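You operate a simulated robot arm through the tools that you are given. There is no shell and no other tool.

You are at the controls of a simulated robot arm. One attempt, no reset.

## Task
Put things in order on the granite table. At the end: the red pod from the granite table stands on top of the beige scone; the orange oats box from the granite table stands where the red pod stood; the tamper stands where the yellow sponge stood; the beige short parcel from the granite table stands where the tamper stood; the yellow sponge from the granite table is on the black trivet; whatever was shut is shut again. Leave all else as you found it, and nothing knocked over.
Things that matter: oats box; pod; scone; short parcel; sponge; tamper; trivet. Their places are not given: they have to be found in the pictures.

The check looks at the end state, three seconds after you hand in, the way a careful person would. Anything else that was tipped, shoved, dropped, spilled or broken makes it a failure.

## Robot
A 6-joint arm with a two-finger gripper, fixed in place. Base frame: the origin is at the foot of the arm, x ahead of it, y to its left, z up; the work surface is at about z = 760. Lengths are in mm, angles in degrees, forces in N, time in s.
With the tool pointing down near the work surface it reaches from about 300 to 680 mm from the base axis. Its first joint turns from -66.0 to 66.0 degrees. Payload 2.45 kg.
The tool frame sits at the grasp point between the pads (the TCP): z along the fingers, y along the line on which they close. The tips reach 30 mm beyond it. The gripper opens to 106 mm. The gripper's body begins 79 mm behind the TCP.
Orientation is told as [roll, pitch, yaw] about the base's x, y, z axes, in that order, counted from this pose: with the fingers straight down and closing along the base's y, the tool's x points along the base's -x, its y along +y and its z along -z.

## Interface
- The arm moves only by the tool servo_tool. Its argument "steps" is a list of rows, each an object (a shift or turn left out is 0, a gripper value left out holds the last) with "gripper": the opening, from 0 (shut) to 1 (fully open); "linear": the shift along the tool's x, y, z in cm, a list of three; "dr": the turn, a rotation vector about the tool's x, y, z in degrees, a list of three. In form: [{"gripper": gripper, "linear": [dx, dy, dz], "dr": [ax, ay, az]}, ...]. A call has 1 to 20 rows; each row is the pose to reach, as a shift and turn from the pose commanded when the call began, along the tool's axes at that moment. A row lasts 0.2 s, in which the tool goes at most 50 mm and 8.6 degrees; a call with a longer step from one row to the next is refused whole, and so is a gripper value outside its range. Where a pose cannot be reached the arm comes as near as it can. A force on the tool above 40 N (or 10 N above the force at the start of the call, whichever is more), or a blocked arm, ends the call early, and 0.2 s more pass. Each finger travels about 153 mm/s and halts on what it meets, pressing with about 31 N; the grip force reading is that of the motor and also rises with nothing between the fingers. The clock runs only during rows and for 0.2 s after the last one: add rows that repeat a pose to give the fingers time. It gives the time, the measured TCP pose, the force on the tool (base axes), the opening and the grip force at its end, in the units of the frame above (readings bear some noise), with the torque about the TCP (base axes, N m) and any sound that the robot's microphone picked up, and new pictures: "views" is both (left out), scene, wrist or none.
- Cameras (640 x 400 px; columns grow to the right, rows downward): "scene" is fixed at [63, 430.7, 1387.6]; the picture's right is [-0.65, -0.76, 0.00], its down [-0.55, 0.47, -0.69] and it looks along [0.52, -0.45, -0.72] (base axes); focal length 313 px, centre (320, 200). "wrist" rides on the gripper at [76, -2, -106] in the tool frame; the picture's right is [0.02, 1.00, 0.00], its down [-0.78, 0.02, -0.62] and it looks along [-0.62, 0.01, 0.78] (tool axes); focal length 247 px, centre (320, 200).
- locate(camera, pixels): for up to 12 pixels [column, row] of the newest picture of that camera ("zoom" is the newest enlarged one), the place [x, y, z] in the base frame of the surface seen there, good to about 2 mm. It takes no simulated time.
- inspect(camera, box): a new picture of the part [left, top, right, bottom] of that camera's present view, enlarged. It takes no simulated time.
- finish_job(): hands the job in; it is judged then, once.

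Unless the task says otherwise, let go and move clear before handing in.

The tools are called after ">>>" by a JSON object that holds its "op" and its "data". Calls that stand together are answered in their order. servo_tool: Moves the arm, as the interface text tells. Its arguments: {"type":"object","properties":{"steps":{"type":"array","items":{"type":"object","properties":{"gripper":{"type":"number"},"linear":{"type":"array","items":{"type":"number"}},"dr":{"type":"array","items":{"type":"number"}}}}},"views":{"type":"string","enum":["both","scene","wrist","none"]}},"required":["steps"]} The other tools are called the same way: locate (camera, pixels) gives the place of the surface under pixels of a picture; inspect (camera, box) takes an enlarged picture of a part of a camera's view; finish_job () hands the job in.

At the start:

```text
time_s: 0.0
position: [349.8, 174.5, 1011.2]
tool_rot: [0.0, 0.0, 0.0]
wrist_force: [0.1, -0.6, -0.2]
moment: [0.04, -0.03, -0.05]
grip_width: 106.0
grasp_force: 0.1
```

scene: 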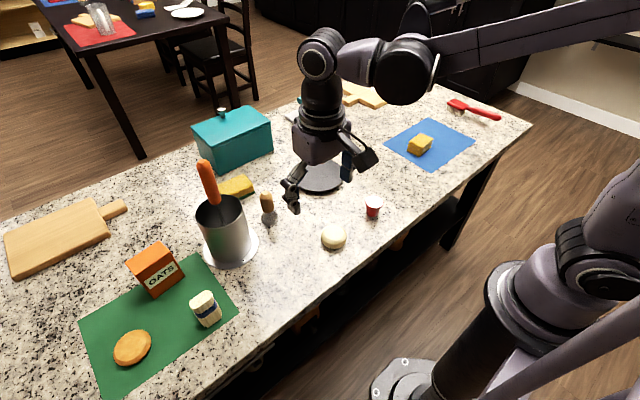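
wrist: 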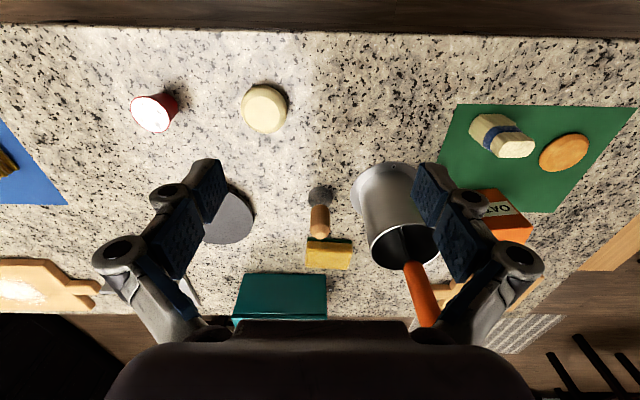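

The scene shows the pod near (373,207), scone near (333,236), tamper near (267,205), yellow sponge near (235,187), black trivet near (320,178), oats box near (155,268), and parcel near (205,308). I'll enlarge the views to check each of them.

>>> {"op": "inspect", "data": {"camera": "scene", "box": [180, 90, 420, 260]}}

>>> {"op": "inspect", "data": {"camera": "wrist", "box": [80, 60, 640, 330]}}

>>> {"op": "locate", "data": {"camera": "scene", "pixels": [[373, 200], [373, 214], [333, 232], [333, 246], [267, 196], [268, 212], [236, 182], [236, 194], [320, 180], [155, 255], [203, 298], [132, 347]]}}

```text
2.35 times, centred on (300, 175) of scene
```

zoom: 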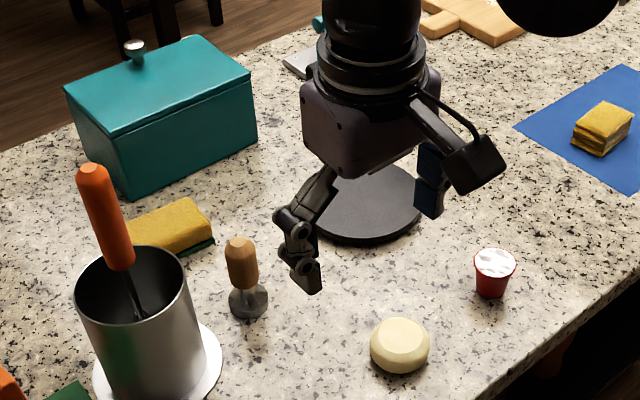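

```text
1.14 times, centred on (360, 195) of wrist
```

zoom: 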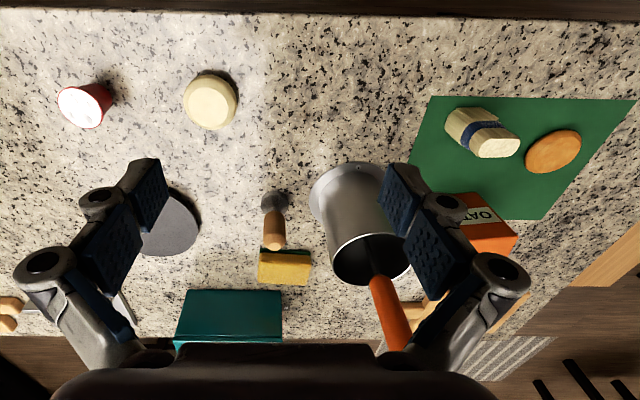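

```text
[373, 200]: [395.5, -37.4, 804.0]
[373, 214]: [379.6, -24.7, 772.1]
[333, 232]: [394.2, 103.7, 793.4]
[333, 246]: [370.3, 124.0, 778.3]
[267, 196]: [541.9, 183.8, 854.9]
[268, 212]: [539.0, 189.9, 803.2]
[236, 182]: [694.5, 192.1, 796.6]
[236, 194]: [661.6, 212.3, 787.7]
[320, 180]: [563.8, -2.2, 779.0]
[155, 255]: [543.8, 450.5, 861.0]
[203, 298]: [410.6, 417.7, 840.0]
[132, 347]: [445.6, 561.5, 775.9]
```

The pieces appear where expected, but I need closer looks at the green mat, the blue mat and the trivet area to tell lookalikes apart. I'll enlarge those parts.

>>> {"op": "inspect", "data": {"camera": "scene", "box": [70, 220, 270, 390]}}

>>> {"op": "inspect", "data": {"camera": "scene", "box": [320, 70, 540, 200]}}

>>> {"op": "inspect", "data": {"camera": "scene", "box": [30, 0, 260, 130]}}

>>> {"op": "inspect", "data": {"camera": "scene", "box": [180, 150, 300, 240]}}

```text
2.35 times, centred on (170, 305) of scene
```

zoom: 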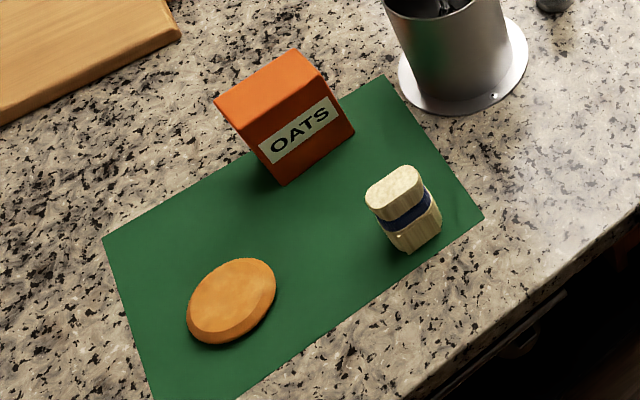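

```text
2.91 times, centred on (430, 135) of scene
```

zoom: 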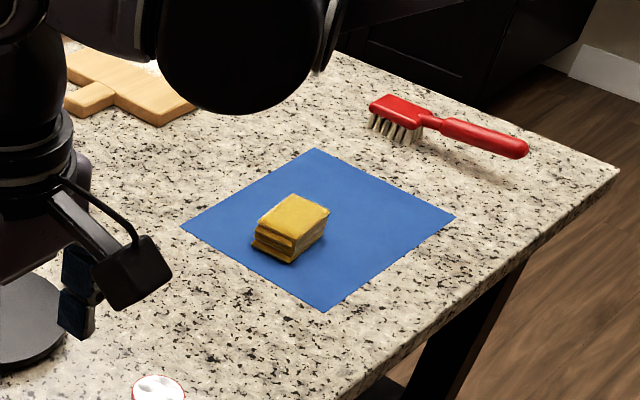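

```text
2.78 times, centred on (145, 65) of scene
```

zoom: 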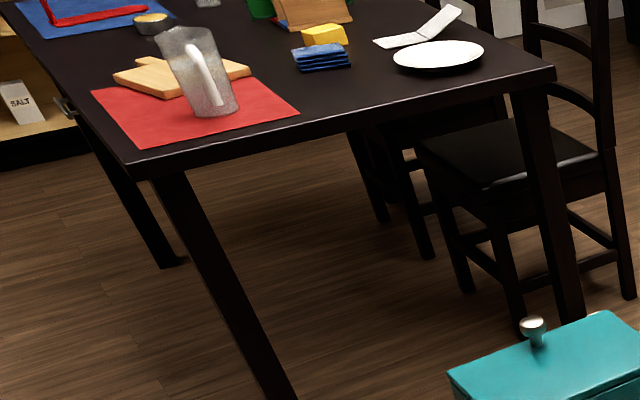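

```text
4.44 times, centred on (240, 195) of scene
```

zoom: 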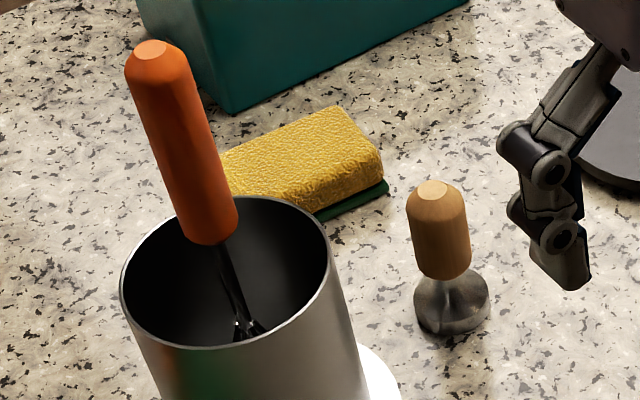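

The last enlarged picture shows the sponge with its green pad (top about (330,140)–(380,160) in the zoom) and the tamper standing upright. I'll locate points on those two.

>>> {"op": "locate", "data": {"camera": "zoom", "pixels": [[337, 112], [375, 150], [378, 178], [320, 205], [232, 150], [245, 180], [387, 186], [434, 187], [440, 225], [432, 262], [452, 330], [485, 300]]}}

>>> {"op": "locate", "data": {"camera": "scene", "pixels": [[300, 190], [339, 178], [320, 188], [320, 165], [290, 230], [350, 220], [230, 260], [405, 235], [365, 202], [381, 202], [373, 196], [373, 205]]}}

```text
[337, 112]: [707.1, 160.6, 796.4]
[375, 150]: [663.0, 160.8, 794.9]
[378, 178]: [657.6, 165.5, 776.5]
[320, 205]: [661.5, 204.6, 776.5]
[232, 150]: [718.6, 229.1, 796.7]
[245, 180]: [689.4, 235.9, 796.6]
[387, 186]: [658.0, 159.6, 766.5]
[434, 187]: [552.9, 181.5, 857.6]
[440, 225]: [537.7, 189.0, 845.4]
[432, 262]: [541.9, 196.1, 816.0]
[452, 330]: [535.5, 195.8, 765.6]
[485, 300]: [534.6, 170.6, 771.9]
```

```text
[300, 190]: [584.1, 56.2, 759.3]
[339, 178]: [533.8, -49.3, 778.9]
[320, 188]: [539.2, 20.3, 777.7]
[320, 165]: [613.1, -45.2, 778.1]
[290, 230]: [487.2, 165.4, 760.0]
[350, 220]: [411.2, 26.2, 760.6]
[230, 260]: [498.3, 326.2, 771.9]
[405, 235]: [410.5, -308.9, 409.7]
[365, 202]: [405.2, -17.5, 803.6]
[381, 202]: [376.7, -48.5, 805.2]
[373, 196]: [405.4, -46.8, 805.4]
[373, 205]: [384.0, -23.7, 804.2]
```

Table top is z≈760, trivet top ≈778, sponge top ≈797. Next I'll measure the oats box, parcel, pod and scone with close-up views.

>>> {"op": "inspect", "data": {"camera": "scene", "box": [110, 230, 240, 340]}}

>>> {"op": "inspect", "data": {"camera": "wrist", "box": [430, 90, 620, 260]}}

>>> {"op": "inspect", "data": {"camera": "wrist", "box": [110, 70, 310, 150]}}

```text
3.64 times, centred on (175, 285) of scene
```

zoom: 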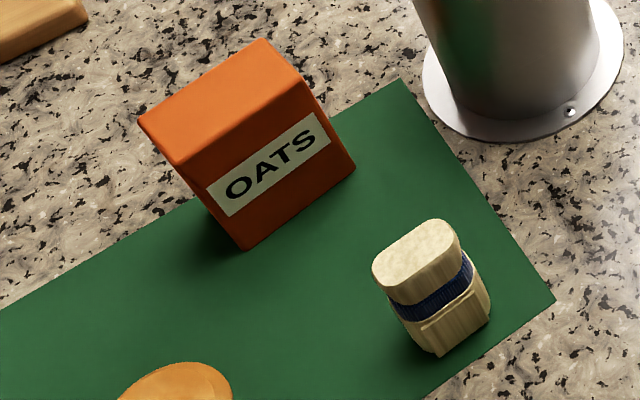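

```text
2.35 times, centred on (525, 175) of wrist
```

zoom: 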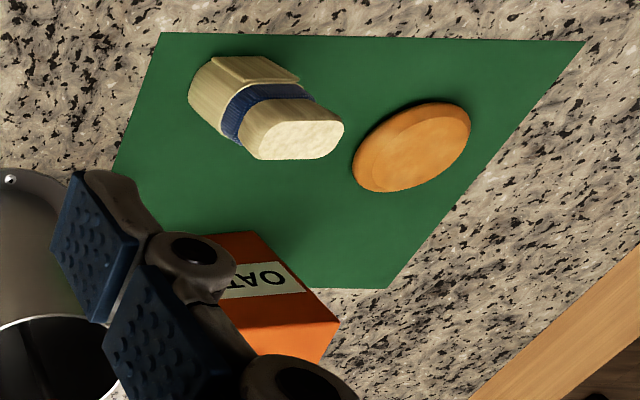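

```text
3.20 times, centred on (210, 110) of wrist
```

zoom: 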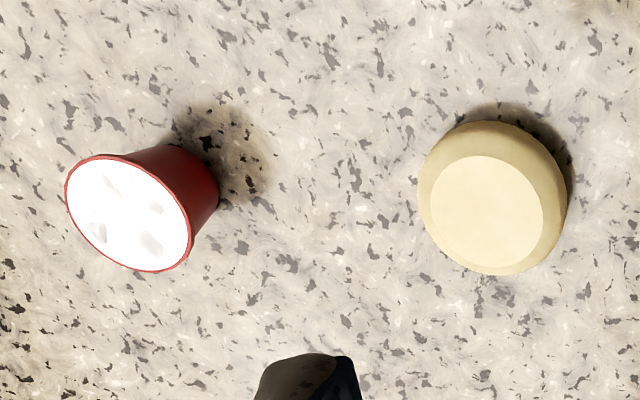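

The newest zoom shows the pod (rim centred about (128,213)) and the scone (top centred about (487,212)). I'll locate their outlines here.

>>> {"op": "locate", "data": {"camera": "zoom", "pixels": [[128, 213], [68, 190], [188, 245], [110, 158], [145, 268], [205, 195], [487, 212], [428, 205], [542, 215], [490, 160], [490, 265], [492, 127]]}}

>>> {"op": "locate", "data": {"camera": "scene", "pixels": [[152, 258], [130, 266], [161, 244], [180, 262], [152, 270], [170, 290], [206, 275], [178, 297], [203, 293], [195, 300], [212, 298], [205, 325]]}}

```text
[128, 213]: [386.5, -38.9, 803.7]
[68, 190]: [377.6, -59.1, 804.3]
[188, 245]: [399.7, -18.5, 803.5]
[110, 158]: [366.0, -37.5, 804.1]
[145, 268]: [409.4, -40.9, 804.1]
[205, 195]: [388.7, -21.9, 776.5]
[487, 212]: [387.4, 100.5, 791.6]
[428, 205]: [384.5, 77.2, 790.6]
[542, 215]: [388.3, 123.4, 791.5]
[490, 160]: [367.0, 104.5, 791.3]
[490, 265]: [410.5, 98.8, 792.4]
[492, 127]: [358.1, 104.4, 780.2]
```

```text
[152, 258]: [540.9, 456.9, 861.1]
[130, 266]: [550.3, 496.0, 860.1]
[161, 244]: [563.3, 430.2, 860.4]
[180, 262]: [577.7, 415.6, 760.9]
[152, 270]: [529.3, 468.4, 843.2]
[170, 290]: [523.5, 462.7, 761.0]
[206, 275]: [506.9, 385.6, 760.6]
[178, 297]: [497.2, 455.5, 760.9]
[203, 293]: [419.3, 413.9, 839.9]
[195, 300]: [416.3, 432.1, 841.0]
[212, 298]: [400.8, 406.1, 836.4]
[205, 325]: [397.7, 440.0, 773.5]
```

The pod is centred at about (387.5, -39), rim z≈804, 45 mm wide. The scone is centred at about (387.5, 101), top z≈791.5. I'll move above the pod and look from there.

>>> {"op": "servo_tool", "data": {"steps": [{"gripper": 1.0, "linear": [-0.63, -3.55, 1.8]}, {"linear": [-1.26, -7.1, 3.6]}, {"linear": [-1.89, -10.65, 5.4]}, {"linear": [-2.51, -14.2, 7.2]}, {"linear": [-3.14, -17.75, 9.0]}, {"linear": [-3.77, -21.35, 11.1]}, {"linear": [-3.77, -21.35, 11.1]}]}}

```text
time_s: 1.6
position: [389.3, -37.9, 902.2]
tool_rot: [0.0, 0.1, 0.0]
wrist_force: [0.5, 0.2, 0.0]
moment: [-0.04, 0.01, 0.01]
grip_width: 106.0
grasp_force: 0.1
```

scene: 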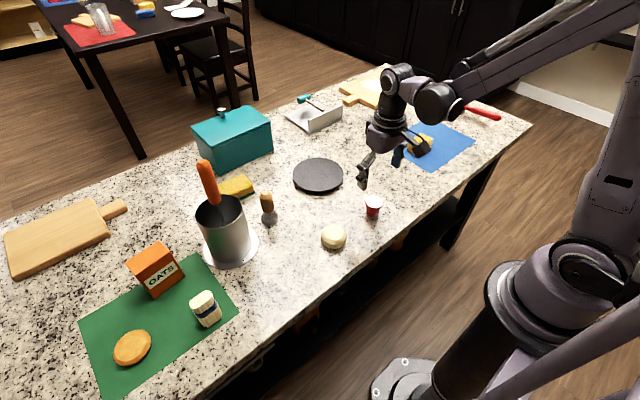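
wrist: 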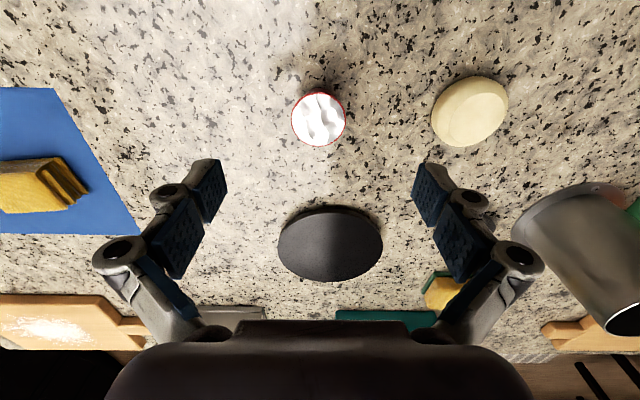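

The wrist view shows the pod at (319,118), the scone at (469,111) and the whole trivet at (330,243). I'll measure them from this closer view.

>>> {"op": "locate", "data": {"camera": "wrist", "pixels": [[319, 118], [295, 118], [344, 118], [319, 94], [319, 143], [470, 111], [330, 240], [282, 245], [380, 245], [330, 211], [330, 276], [330, 160]]}}

>>> {"op": "locate", "data": {"camera": "scene", "pixels": [[207, 165], [215, 200], [243, 215], [198, 212], [222, 112], [272, 125], [230, 167], [194, 128], [318, 120], [268, 142], [224, 170], [246, 160]]}}

```text
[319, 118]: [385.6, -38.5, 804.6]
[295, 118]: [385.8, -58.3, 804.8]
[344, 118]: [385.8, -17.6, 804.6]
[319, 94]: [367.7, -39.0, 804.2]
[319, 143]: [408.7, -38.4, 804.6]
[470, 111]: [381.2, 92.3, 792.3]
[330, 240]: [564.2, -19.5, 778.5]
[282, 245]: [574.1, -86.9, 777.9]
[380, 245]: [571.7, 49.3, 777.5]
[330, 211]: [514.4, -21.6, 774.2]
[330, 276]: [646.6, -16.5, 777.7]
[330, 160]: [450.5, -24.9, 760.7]
```

```text
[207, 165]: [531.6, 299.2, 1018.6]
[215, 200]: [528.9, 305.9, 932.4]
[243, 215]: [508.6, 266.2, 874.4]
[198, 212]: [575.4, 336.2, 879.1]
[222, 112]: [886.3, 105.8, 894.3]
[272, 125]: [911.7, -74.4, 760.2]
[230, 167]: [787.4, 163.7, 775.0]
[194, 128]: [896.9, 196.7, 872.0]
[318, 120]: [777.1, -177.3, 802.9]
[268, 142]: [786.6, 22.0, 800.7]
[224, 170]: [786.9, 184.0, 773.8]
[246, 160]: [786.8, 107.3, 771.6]
```

The pod is centred at (388, -38), and the trivet at about (578, -19) with radius ≈68. I'll descend straight onto the pod and grip it by the rim.

>>> {"op": "servo_tool", "data": {"steps": [{"gripper": 1.0, "linear": [-0.05, 0.1, 3.2]}, {"linear": [-0.05, 0.1, 6.4]}, {"linear": [-0.05, 0.1, 9.5]}, {"linear": [-0.05, 0.1, 9.5]}, {"gripper": 0.3, "linear": [-0.05, 0.1, 9.5]}, {"gripper": 0.3, "linear": [-0.05, 0.1, 9.5]}, {"gripper": 0.3, "linear": [-0.05, 0.1, 9.5]}, {"gripper": 0.3, "linear": [-0.05, 0.1, 9.5]}]}}

```text
time_s: 3.4
position: [388.4, -38.4, 807.5]
tool_rot: [0.1, 0.1, 0.0]
wrist_force: [0.5, 2.0, 5.7]
moment: [0.01, 0.01, -0.03]
grip_width: 40.9
grasp_force: 30.7
```

scene: 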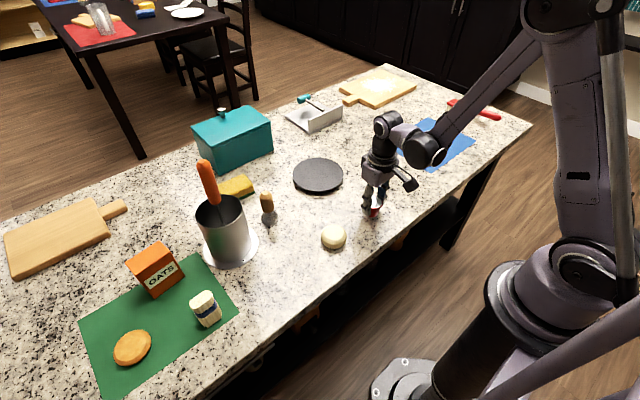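
wrist: 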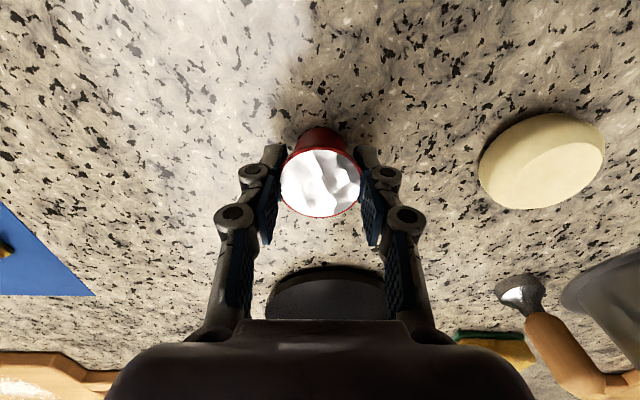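

The grip reads 40.9 mm at 30.7 N and the pod sits between the pads. I'll lift it and move across toward the scone.

>>> {"op": "servo_tool", "data": {"steps": [{"gripper": 0.3, "linear": [0, 0, -1.5]}, {"linear": [0, 0, -3.5]}, {"linear": [0, 0, -6.0]}, {"linear": [0, 0, -6.0]}]}}

```text
time_s: 4.4
position: [388.0, -37.0, 866.1]
tool_rot: [0.0, 0.0, 0.1]
wrist_force: [-0.7, -0.1, 0.3]
moment: [-0.02, -0.02, 0.0]
grip_width: 40.4
grasp_force: 31.0
```

scene: 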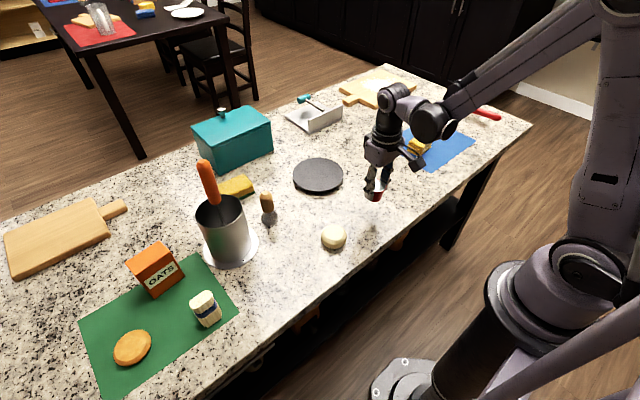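
wrist: 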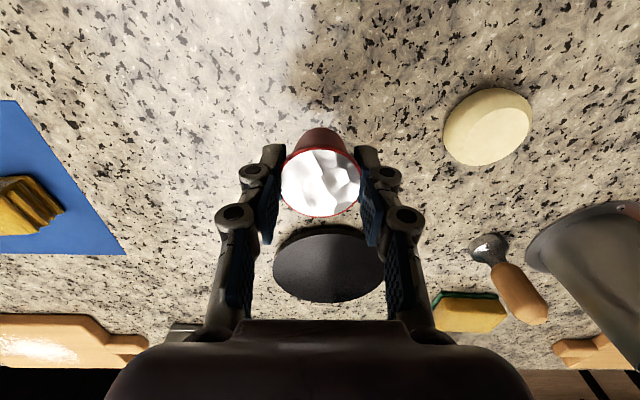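

The pod is lifted, with its rim at (320,183) in the wrist view. I'll check how it sits in the grip and refine the scone's place.

>>> {"op": "locate", "data": {"camera": "wrist", "pixels": [[320, 183], [286, 180], [355, 185], [320, 154], [320, 213], [320, 135], [485, 125], [450, 128], [520, 120], [487, 98], [485, 155]]}}

>>> {"op": "inspect", "data": {"camera": "wrist", "box": [240, 60, 560, 260]}}

>>> {"op": "inspect", "data": {"camera": "scene", "box": [310, 150, 430, 260]}}

```text
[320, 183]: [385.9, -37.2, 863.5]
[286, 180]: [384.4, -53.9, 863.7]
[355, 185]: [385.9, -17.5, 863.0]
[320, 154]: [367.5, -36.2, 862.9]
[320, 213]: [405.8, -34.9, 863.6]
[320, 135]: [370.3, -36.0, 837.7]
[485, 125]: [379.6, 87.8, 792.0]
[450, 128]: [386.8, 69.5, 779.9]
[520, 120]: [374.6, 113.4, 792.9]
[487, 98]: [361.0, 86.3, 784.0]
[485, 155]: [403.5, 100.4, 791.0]
```

```text
2.00 times, centred on (400, 160) of wrist
```

zoom: 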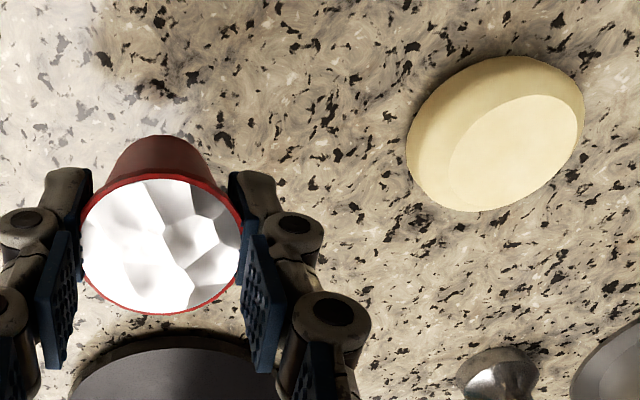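

```text
3.64 times, centred on (370, 205) of scene
```

zoom: 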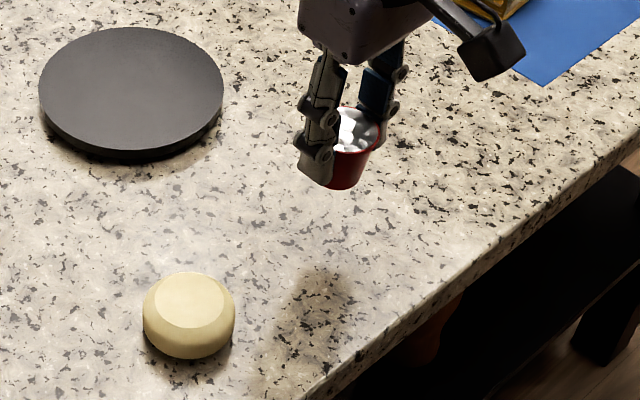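

The pod is level (rim z≈863 all round) and centred in the grip. I'll move 138 mm in +y to above the scone and check before lowering.

>>> {"op": "servo_tool", "data": {"steps": [{"gripper": 0.3, "linear": [0, 3.5, 0]}, {"linear": [0, 7.0, 0]}, {"linear": [0, 10.5, 0]}, {"linear": [0, 13.8, 0]}, {"linear": [0, 13.8, 0]}]}}

```text
time_s: 5.6
position: [386.5, 100.3, 861.1]
tool_rot: [0.0, -0.1, 0.0]
wrist_force: [0.0, 0.7, 0.1]
moment: [0.01, 0.02, 0.0]
grip_width: 40.2
grasp_force: 31.4
```

scene: 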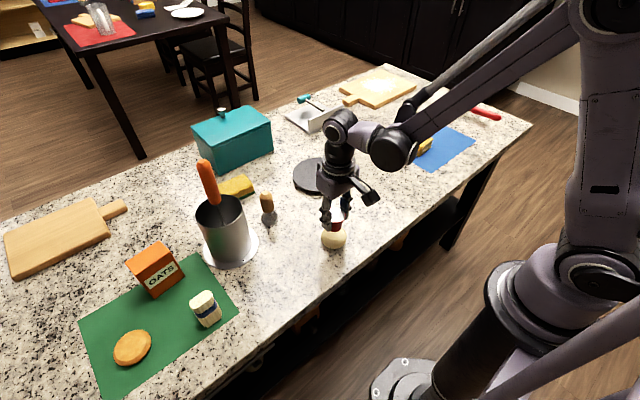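
wrist: 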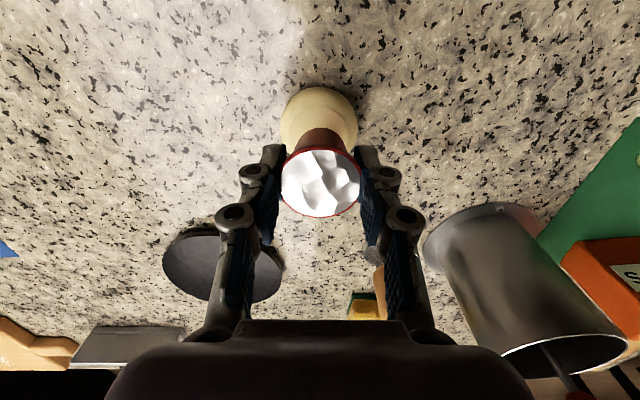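

The pod is now over the scone, which shows at (320,115) behind the pod. I'll measure both for alignment.

>>> {"op": "locate", "data": {"camera": "wrist", "pixels": [[284, 183], [357, 183], [320, 154], [320, 213], [320, 90], [283, 115], [356, 115], [295, 110], [345, 110], [300, 135]]}}

>>> {"op": "inspect", "data": {"camera": "scene", "box": [290, 170, 390, 260]}}

>>> {"op": "inspect", "data": {"camera": "wrist", "box": [240, 70, 400, 230]}}

```text
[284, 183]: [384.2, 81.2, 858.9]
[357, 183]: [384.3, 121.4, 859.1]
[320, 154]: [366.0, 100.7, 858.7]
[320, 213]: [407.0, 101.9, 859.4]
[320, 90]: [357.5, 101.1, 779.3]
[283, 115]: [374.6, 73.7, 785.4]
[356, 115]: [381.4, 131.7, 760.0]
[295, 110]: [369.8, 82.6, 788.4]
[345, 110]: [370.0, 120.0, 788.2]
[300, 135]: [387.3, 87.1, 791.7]
```

```text
4.44 times, centred on (340, 215) of scene
```

zoom: 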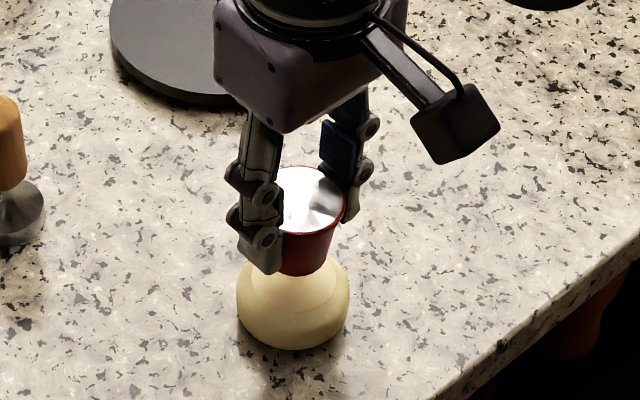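

```text
2.50 times, centred on (320, 150) of wrist
```

zoom: 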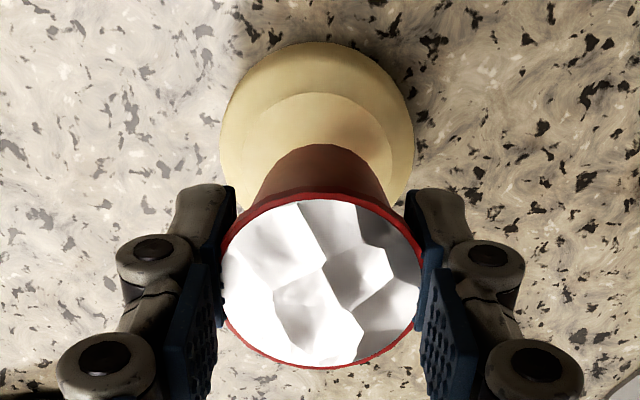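

The pod is centred at (386.5, 101.3) and the scone at about (388.5, 101), with the pod's bottom about 23 mm above the scone's top. I'll shift 2 mm in x and lower 20 mm, then feel for contact.

>>> {"op": "servo_tool", "data": {"steps": [{"gripper": 0.3, "linear": [-0.2, 0, 0.8]}, {"linear": [-0.2, 0, 1.5]}, {"linear": [-0.2, 0, 2.0]}, {"linear": [-0.2, 0, 2.0]}], "views": "wrist"}}

```text
time_s: 6.6
position: [390.1, 100.9, 843.4]
tool_rot: [0.1, 0.0, 0.0]
wrist_force: [-0.1, -0.3, 0.1]
moment: [-0.01, 0.02, -0.02]
grip_width: 41.5
grasp_force: 31.0
```

wrist: 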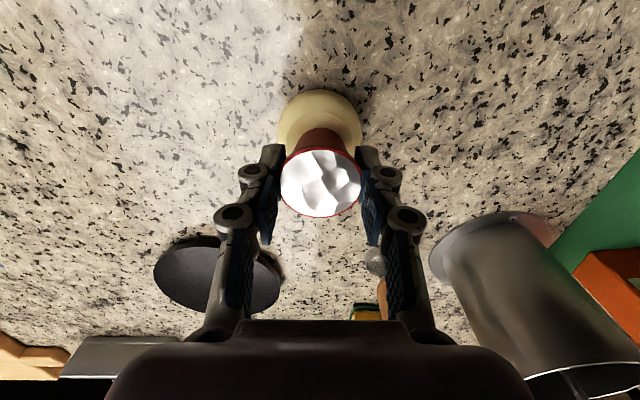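

No contact yet (z-force 0.1 N). I'll measure the rim height, then keep lowering in small steps.

>>> {"op": "locate", "data": {"camera": "wrist", "pixels": [[284, 183], [357, 183], [320, 154], [320, 213], [320, 183]]}}

>>> {"op": "servo_tool", "data": {"steps": [{"gripper": 0.3, "linear": [0, 0, 0.1]}, {"linear": [0, 0, 0.2]}, {"linear": [0, 0, 0.25]}, {"linear": [0, 0, 0.25]}], "views": "wrist"}}

```text
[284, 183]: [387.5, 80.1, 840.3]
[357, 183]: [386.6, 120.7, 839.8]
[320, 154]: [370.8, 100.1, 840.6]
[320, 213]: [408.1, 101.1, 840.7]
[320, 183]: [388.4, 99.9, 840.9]
```

```text
time_s: 7.6
position: [390.8, 98.6, 842.3]
tool_rot: [0.0, 0.0, 0.0]
wrist_force: [0.1, -1.0, -0.7]
moment: [-0.02, 0.02, 0.02]
grip_width: 41.2
grasp_force: 31.2
```

wrist: 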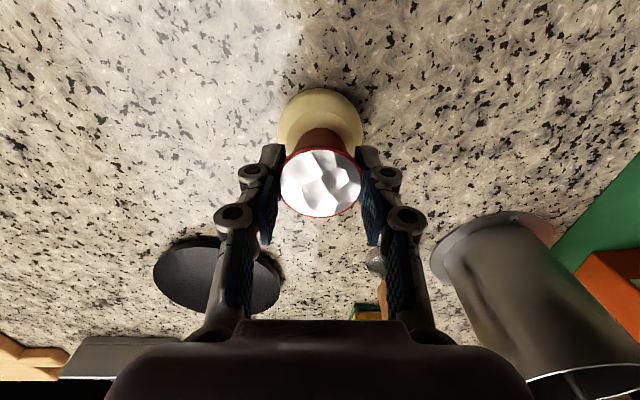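

The rim was at 840.5 and should rest at about 836, and there is still no contact force. I'll lower slightly more.

>>> {"op": "servo_tool", "data": {"steps": [{"gripper": 0.3, "linear": [0, 0, 0.08]}, {"linear": [0, 0, 0.15]}, {"linear": [0, 0, 0.2]}, {"linear": [0, 0, 0.2]}], "views": "wrist"}}

```text
time_s: 8.6
position: [390.5, 101.0, 839.5]
tool_rot: [0.0, 0.0, 0.1]
wrist_force: [0.4, -0.8, 0.2]
moment: [-0.03, -0.03, 0.0]
grip_width: 41.3
grasp_force: 30.7
```

wrist: 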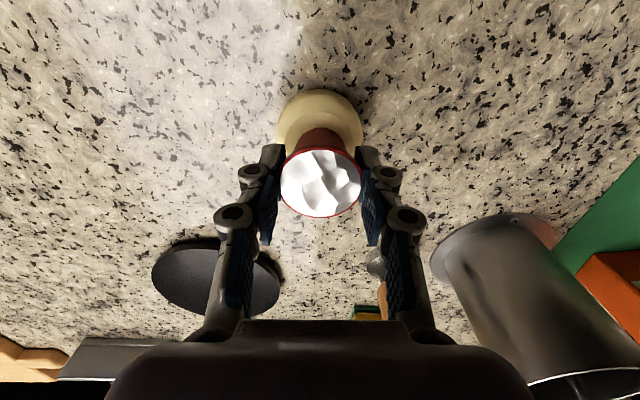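

>>> {"op": "locate", "data": {"camera": "wrist", "pixels": [[284, 183], [357, 183], [320, 154], [320, 213], [320, 183], [300, 135]]}}

>>> {"op": "servo_tool", "data": {"steps": [{"gripper": 0.3, "linear": [0, 0, 0.05]}, {"linear": [0, 0, 0.1]}, {"linear": [0, 0, 0.1]}], "views": "wrist"}}

```text
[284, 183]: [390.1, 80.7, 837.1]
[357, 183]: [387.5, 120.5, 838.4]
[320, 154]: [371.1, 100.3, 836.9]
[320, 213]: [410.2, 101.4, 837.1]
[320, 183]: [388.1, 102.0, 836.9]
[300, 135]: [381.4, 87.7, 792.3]
```

```text
time_s: 9.4
position: [390.7, 100.7, 838.7]
tool_rot: [0.0, 0.0, 0.1]
wrist_force: [-0.5, 0.8, 2.9]
moment: [-0.01, 0.03, -0.02]
grip_width: 41.4
grasp_force: 30.6
```

wrist: 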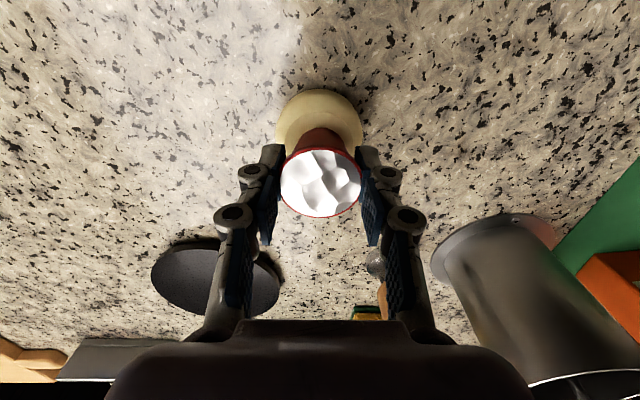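

The z-force is now 2.9 N, so the pod touches the scone. I'll open gently and rise straight up.

>>> {"op": "servo_tool", "data": {"steps": [{"gripper": 0.42, "linear": [0, 0, 0]}, {"gripper": 0.5, "linear": [0, 0, 0]}, {"gripper": 0.6, "linear": [0, 0, 0]}, {"gripper": 0.7, "linear": [0, 0, 0]}, {"gripper": 0.7, "linear": [0, 0, -2.0]}, {"gripper": 0.7, "linear": [0, 0, -5.0]}, {"gripper": 0.7, "linear": [0, 0, -10.0]}, {"gripper": 0.7, "linear": [0, 0, -15.0]}, {"gripper": 0.7, "linear": [0, 0, -15.0]}]}}

```text
time_s: 11.4
position: [391.6, 102.4, 989.0]
tool_rot: [0.0, 0.0, 0.0]
wrist_force: [0.3, 0.3, 0.6]
moment: [0.0, 0.02, 0.03]
grip_width: 74.2
grasp_force: 0.1
```

scene: 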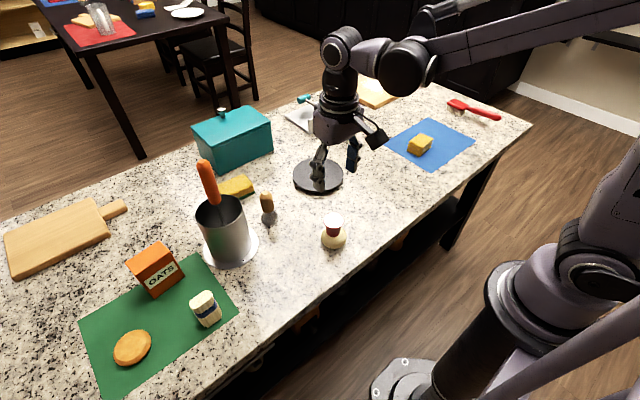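
wrist: 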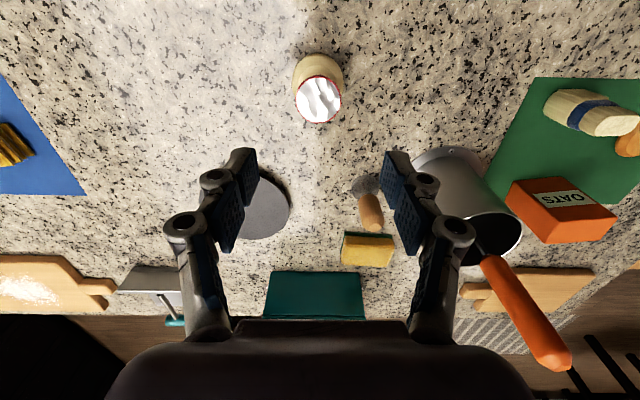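

The pod stands upright on the scone at (333,230). Next is the oats box, so I'll enlarge both views of it and measure it.

>>> {"op": "inspect", "data": {"camera": "wrist", "box": [480, 60, 640, 260]}}

>>> {"op": "inspect", "data": {"camera": "scene", "box": [110, 230, 240, 340]}}

>>> {"op": "locate", "data": {"camera": "zoom", "pixels": [[143, 122], [265, 44], [305, 82], [182, 160], [225, 100], [195, 180], [325, 110], [243, 245], [352, 170], [315, 85], [265, 180], [290, 210]]}}

```text
2.00 times, centred on (560, 160) of wrist
```

zoom: 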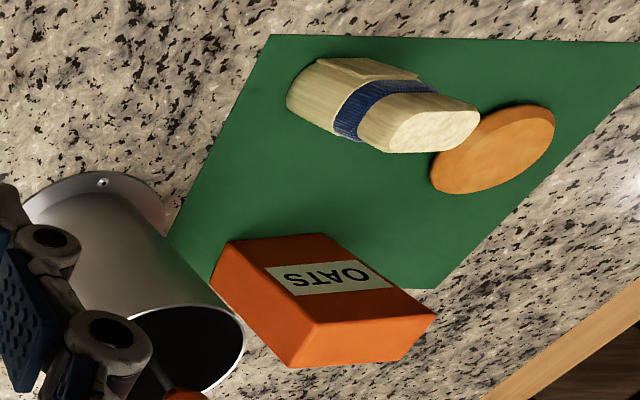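

```text
3.64 times, centred on (175, 285) of scene
```

zoom: 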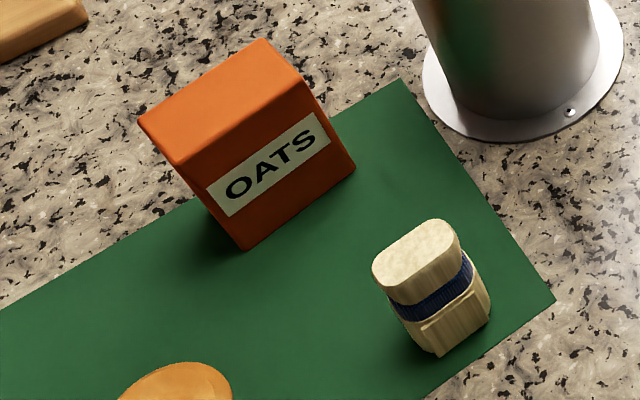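

```text
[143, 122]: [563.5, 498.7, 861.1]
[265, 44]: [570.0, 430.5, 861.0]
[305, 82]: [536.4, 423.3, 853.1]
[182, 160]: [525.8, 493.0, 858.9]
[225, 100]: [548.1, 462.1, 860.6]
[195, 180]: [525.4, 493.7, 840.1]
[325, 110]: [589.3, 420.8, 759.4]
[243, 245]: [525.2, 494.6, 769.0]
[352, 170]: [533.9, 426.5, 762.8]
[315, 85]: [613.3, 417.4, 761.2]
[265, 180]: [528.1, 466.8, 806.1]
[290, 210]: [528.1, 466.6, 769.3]
```

The oats box is centred at about (548.5, 462), 40 × 69 × 101 mm, turned about 7.5°, at radius ≈717. The canister's handle top is at (531, 299, 1018), so I'll swing round it on the base side with the opening at 0.85.

>>> {"op": "servo_tool", "data": {"steps": [{"gripper": 0.85, "linear": [1.0, 3.75, 0]}, {"linear": [2.0, 7.5, 0]}, {"linear": [3.0, 11.25, 0]}, {"linear": [4.0, 15.0, 0]}, {"linear": [2.75, 19.5, 0]}, {"linear": [1.5, 24.0, 0]}, {"linear": [0.25, 28.5, 0]}, {"linear": [-1.0, 33.0, 0], "dr": [0, 0, -4]}, {"linear": [-5.0, 34.0, 0], "dr": [0, 0, -7.5]}, {"linear": [-9.0, 35.0, 0], "dr": [0, 0, -7.5]}, {"linear": [-9.0, 35.0, 0], "dr": [0, 0, -7.5]}]}}

```text
time_s: 13.8
position: [480.4, 452.0, 990.6]
tool_rot: [-0.1, 0.0, 7.4]
wrist_force: [0.3, -0.1, 0.3]
moment: [-0.02, 0.02, 0.0]
grip_width: 90.0
grasp_force: 0.1
```

scene: 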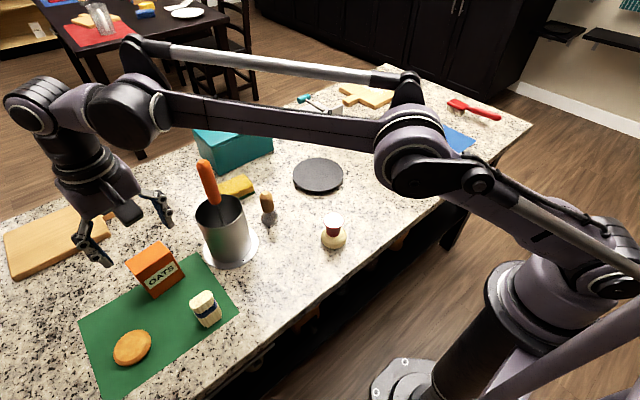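
wrist: 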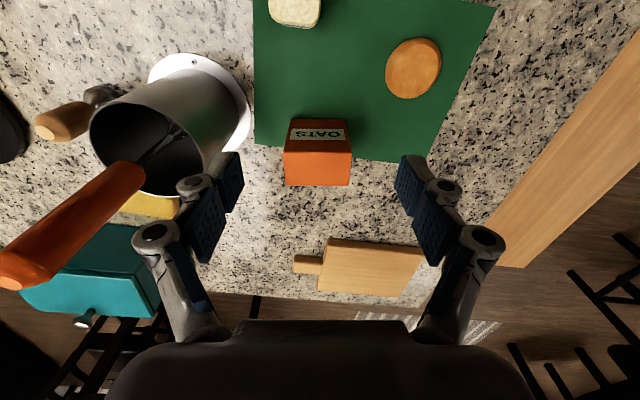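

The arm reached (480, 452, 991) cleanly, and the wrist view shows the box's top at (318,168). I'll measure the box from here.

>>> {"op": "locate", "data": {"camera": "wrist", "pixels": [[318, 168], [288, 154], [349, 154], [288, 184], [348, 184], [293, 121], [342, 121], [318, 135], [230, 120], [60, 270], [140, 175], [296, 10]]}}

>>> {"op": "inspect", "data": {"camera": "wrist", "box": [240, 90, 400, 210]}}

```text
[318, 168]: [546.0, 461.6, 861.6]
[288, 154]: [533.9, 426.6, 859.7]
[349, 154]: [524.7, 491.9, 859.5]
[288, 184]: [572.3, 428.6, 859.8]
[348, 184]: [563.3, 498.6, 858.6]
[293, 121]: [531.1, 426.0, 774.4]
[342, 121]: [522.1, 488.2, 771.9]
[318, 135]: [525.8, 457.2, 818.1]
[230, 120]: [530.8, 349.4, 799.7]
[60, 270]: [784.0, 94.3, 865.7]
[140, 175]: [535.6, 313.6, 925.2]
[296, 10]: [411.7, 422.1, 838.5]
```

```text
3.33 times, centred on (320, 150) of wrist
```

zoom: 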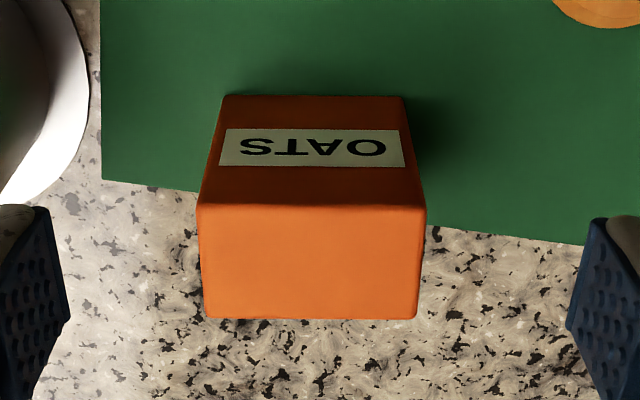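

The box top's centre is (548.6, 461.4) and it lines up with the gripper. I'll try moving vertically above it at z≈930 to see whether a straight-down pose reaches radius 717.

>>> {"op": "servo_tool", "data": {"steps": [{"gripper": 0.85, "linear": [-2.3, 0.1, 2.0]}, {"linear": [-4.6, 0.2, 4.0]}, {"linear": [-6.95, 0.24, 6.0]}, {"linear": [-6.95, 0.24, 6.0]}, {"linear": [-6.95, 0.24, 6.0]}]}}

```text
time_s: 15.0
position: [524.7, 446.0, 929.8]
tool_rot: [0.0, 0.0, 7.5]
wrist_force: [0.2, 0.5, -0.3]
moment: [-0.01, -0.02, 0.0]
grip_width: 90.2
grasp_force: 0.0
out of reach, approached as far as the arm can: row 2, 3, 4, 5
```

scene: 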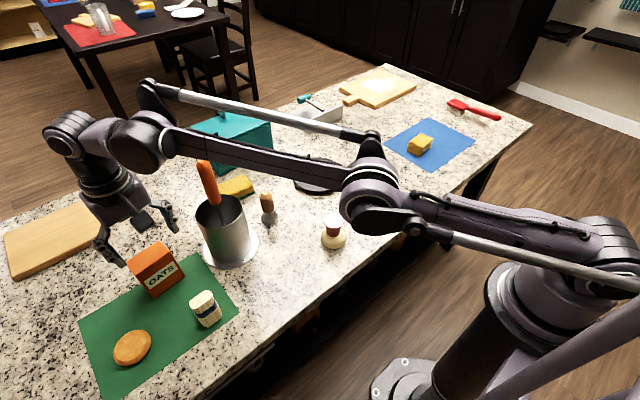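
wrist: 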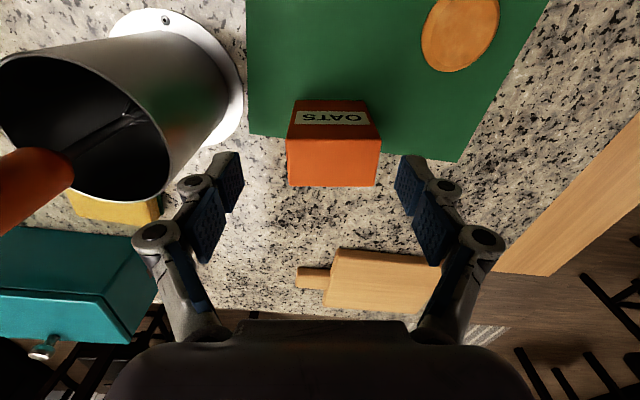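

Straight down stops at radius 689 (524.7, 446.0), about 29 mm short of the box. I'll tilt the tool 12° outward about its closing axis at this safe height and see where it goes.

>>> {"op": "servo_tool", "data": {"steps": [{"gripper": 0.85, "linear": [0, 0, 0], "dr": [0, -6, 0]}, {"linear": [0, 0, 0], "dr": [0, -12, 0]}, {"linear": [0, 0, 0], "dr": [0, -12, 0]}, {"linear": [0, 0, 0], "dr": [0, -12, 0]}], "views": "wrist"}}

```text
time_s: 16.0
position: [526.8, 446.9, 928.4]
tool_rot: [0.0, -12.1, 7.5]
wrist_force: [0.2, 0.1, -0.2]
moment: [0.01, 0.0, 0.0]
grip_width: 90.1
grasp_force: 0.2
```

wrist: 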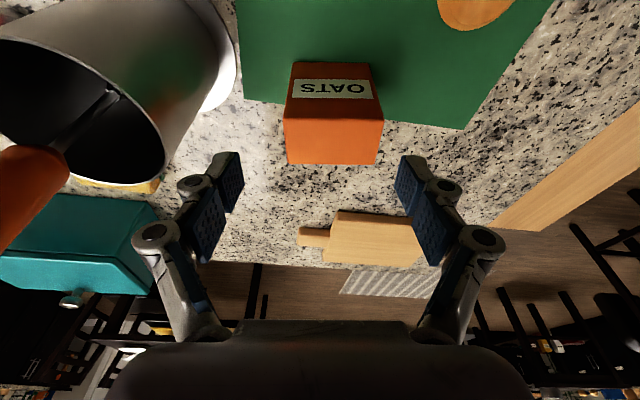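

The tilt was accepted: the pose is now (526, 446.5, 929) with pitch -12. I'll move over the box centre at this height.

>>> {"op": "servo_tool", "data": {"steps": [{"gripper": 0.85, "linear": [-1.2, 0.6, 0.25]}, {"linear": [-2.41, 1.18, 0.51]}, {"linear": [-2.41, 1.18, 0.51]}, {"linear": [-2.41, 1.18, 0.51]}], "views": "both"}}

```text
time_s: 17.0
position: [550.7, 459.9, 928.0]
tool_rot: [0.0, -12.0, 7.5]
wrist_force: [0.6, -0.7, -0.5]
moment: [0.01, 0.02, -0.03]
grip_width: 90.2
grasp_force: 0.0
```

scene: 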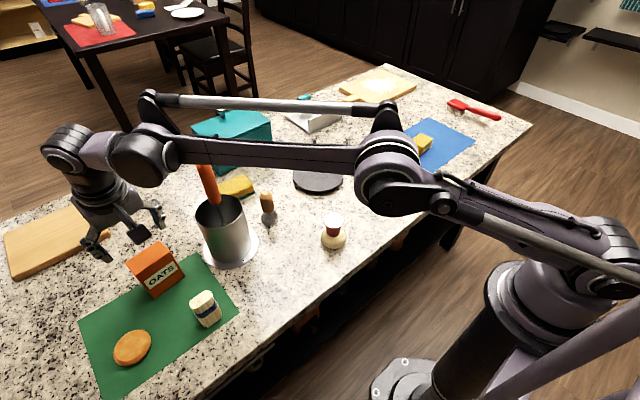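
wrist: 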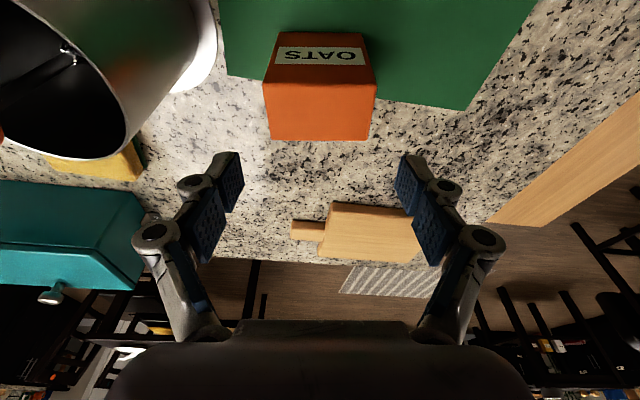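

The tool is now above the box. The forearm hides the top of the orange handle near (205,165), so I'll check the clearance there and re-measure the box before descending.

>>> {"op": "locate", "data": {"camera": "scene", "pixels": [[205, 155], [205, 162], [207, 175], [150, 160], [90, 200], [100, 250], [160, 220]]}}

>>> {"op": "locate", "data": {"camera": "wrist", "pixels": [[320, 110], [266, 86], [375, 88], [270, 138], [366, 138], [238, 180], [405, 185], [240, 155], [403, 157]]}}

```text
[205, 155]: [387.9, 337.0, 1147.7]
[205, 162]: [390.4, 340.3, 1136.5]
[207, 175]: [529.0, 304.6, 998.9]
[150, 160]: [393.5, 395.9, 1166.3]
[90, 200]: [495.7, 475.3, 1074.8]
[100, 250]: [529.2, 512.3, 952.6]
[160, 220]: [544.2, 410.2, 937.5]
```

```text
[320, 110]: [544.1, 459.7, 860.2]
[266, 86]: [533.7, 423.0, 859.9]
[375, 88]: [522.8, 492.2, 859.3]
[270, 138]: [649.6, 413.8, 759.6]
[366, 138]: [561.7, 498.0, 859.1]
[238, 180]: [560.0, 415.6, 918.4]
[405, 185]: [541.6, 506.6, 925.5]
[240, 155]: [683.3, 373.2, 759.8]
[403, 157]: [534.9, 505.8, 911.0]
```

The forearm is at z≈1137, well clear of the handle. I'll go straight down to z≈838 with the tilt kept, and check before closing.

>>> {"op": "servo_tool", "data": {"steps": [{"gripper": 0.85, "linear": [0.62, 0, 2.93]}, {"linear": [1.24, 0, 5.86]}, {"linear": [1.87, 0, 8.8]}, {"linear": [1.87, 0, 8.8]}], "views": "both"}}

```text
time_s: 18.0
position: [547.5, 458.7, 840.2]
tool_rot: [0.0, -12.0, 7.5]
wrist_force: [0.6, 0.4, 0.6]
moment: [-0.03, 0.0, -0.02]
grip_width: 90.0
grasp_force: 0.1
```

scene: 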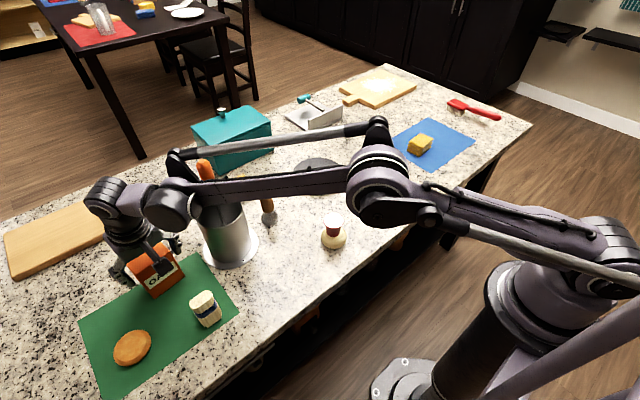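
wrist: 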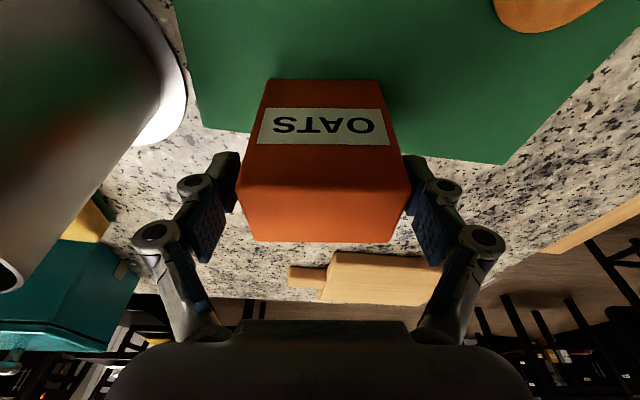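

The fingers straddle the box evenly (box edges at columns 238 and 411, pads just outside). I'll close on it.

>>> {"op": "servo_tool", "data": {"steps": [{"gripper": 0.55, "linear": [0, 0, 0]}, {"gripper": 0.55, "linear": [0, 0, 0]}, {"gripper": 0.55, "linear": [0, 0, 0]}], "views": "wrist"}}

```text
time_s: 18.8
position: [549.4, 458.9, 839.7]
tool_rot: [0.1, -12.0, 7.6]
wrist_force: [-0.6, 1.3, 5.3]
moment: [0.29, 0.09, 0.07]
grip_width: 74.1
grasp_force: 31.4
```

wrist: 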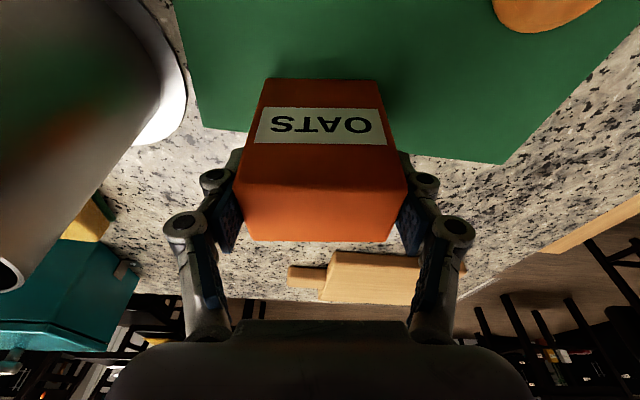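

The box is gripped at 74 mm with 31 N. I'll lift it straight up 120 mm.

>>> {"op": "servo_tool", "data": {"steps": [{"gripper": 0.55, "linear": [-0.21, 0, -0.98]}, {"linear": [-0.62, 0, -2.93]}, {"linear": [-1.25, 0, -5.87]}, {"linear": [-1.87, 0, -8.8]}, {"linear": [-2.5, 0, -11.74]}, {"linear": [-2.5, 0, -11.74]}]}}

```text
time_s: 20.2
position: [549.7, 458.1, 958.4]
tool_rot: [0.0, -12.0, 7.5]
wrist_force: [-0.6, 0.5, -1.8]
moment: [-0.04, 0.02, -0.04]
grip_width: 74.3
grasp_force: 30.6
```

scene: 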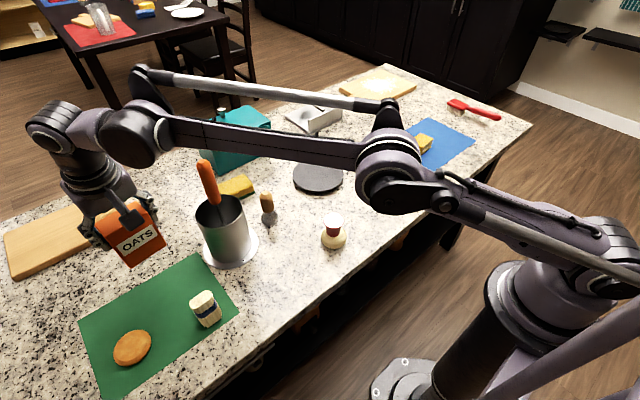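
wrist: 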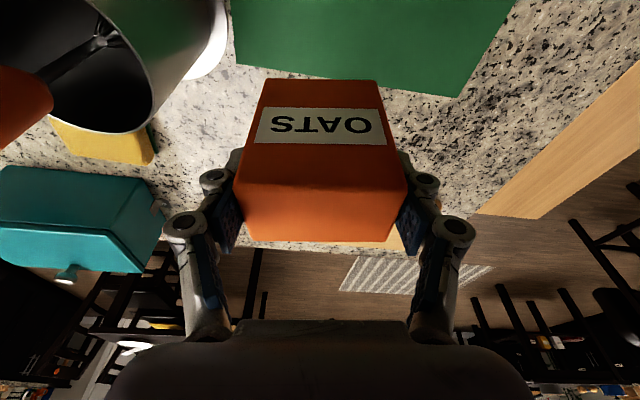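

The box is lifted upright and steady. I'll carry it around the base side, clear of the canister, to above the pod's old place at (388, -38).

>>> {"op": "servo_tool", "data": {"steps": [{"gripper": 0.55, "linear": [3.8, -0.98, -0.81]}, {"linear": [7.6, -1.96, -1.62]}, {"linear": [11.41, -2.93, -2.42]}, {"linear": [15.21, -3.91, -3.23]}, {"linear": [17.15, -7.43, -3.64]}, {"linear": [19.08, -10.95, -4.05]}, {"linear": [21.02, -14.47, -4.46]}, {"linear": [22.95, -17.99, -4.87]}, {"linear": [23.37, -22.22, -4.96]}, {"linear": [23.8, -26.45, -5.05]}, {"linear": [24.22, -30.68, -5.14]}, {"linear": [24.64, -34.91, -5.23]}, {"linear": [23.75, -39.0, -5.04]}, {"linear": [22.87, -43.08, -4.85]}, {"linear": [21.98, -47.17, -4.66]}, {"linear": [21.98, -47.17, -4.66]}]}}

```text
time_s: 23.6
position: [390.5, -40.1, 958.6]
tool_rot: [0.1, -11.9, 7.5]
wrist_force: [0.1, -0.2, -1.3]
moment: [0.0, 0.01, 0.0]
grip_width: 74.4
grasp_force: 30.8
```

scene: 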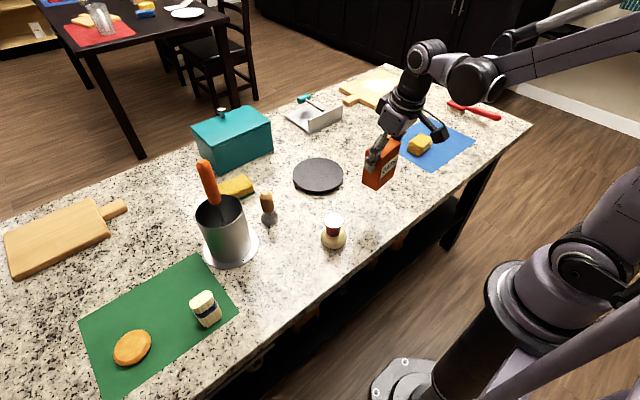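
wrist: 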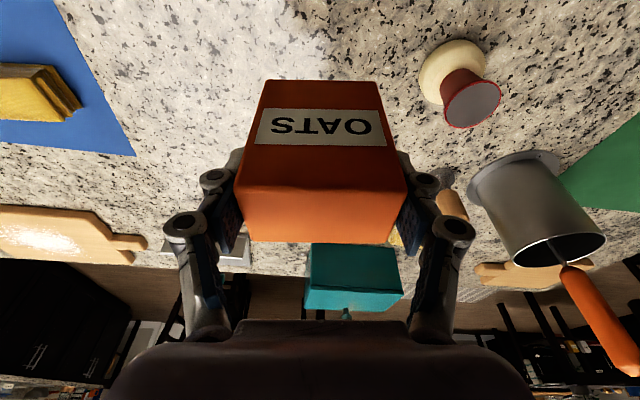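

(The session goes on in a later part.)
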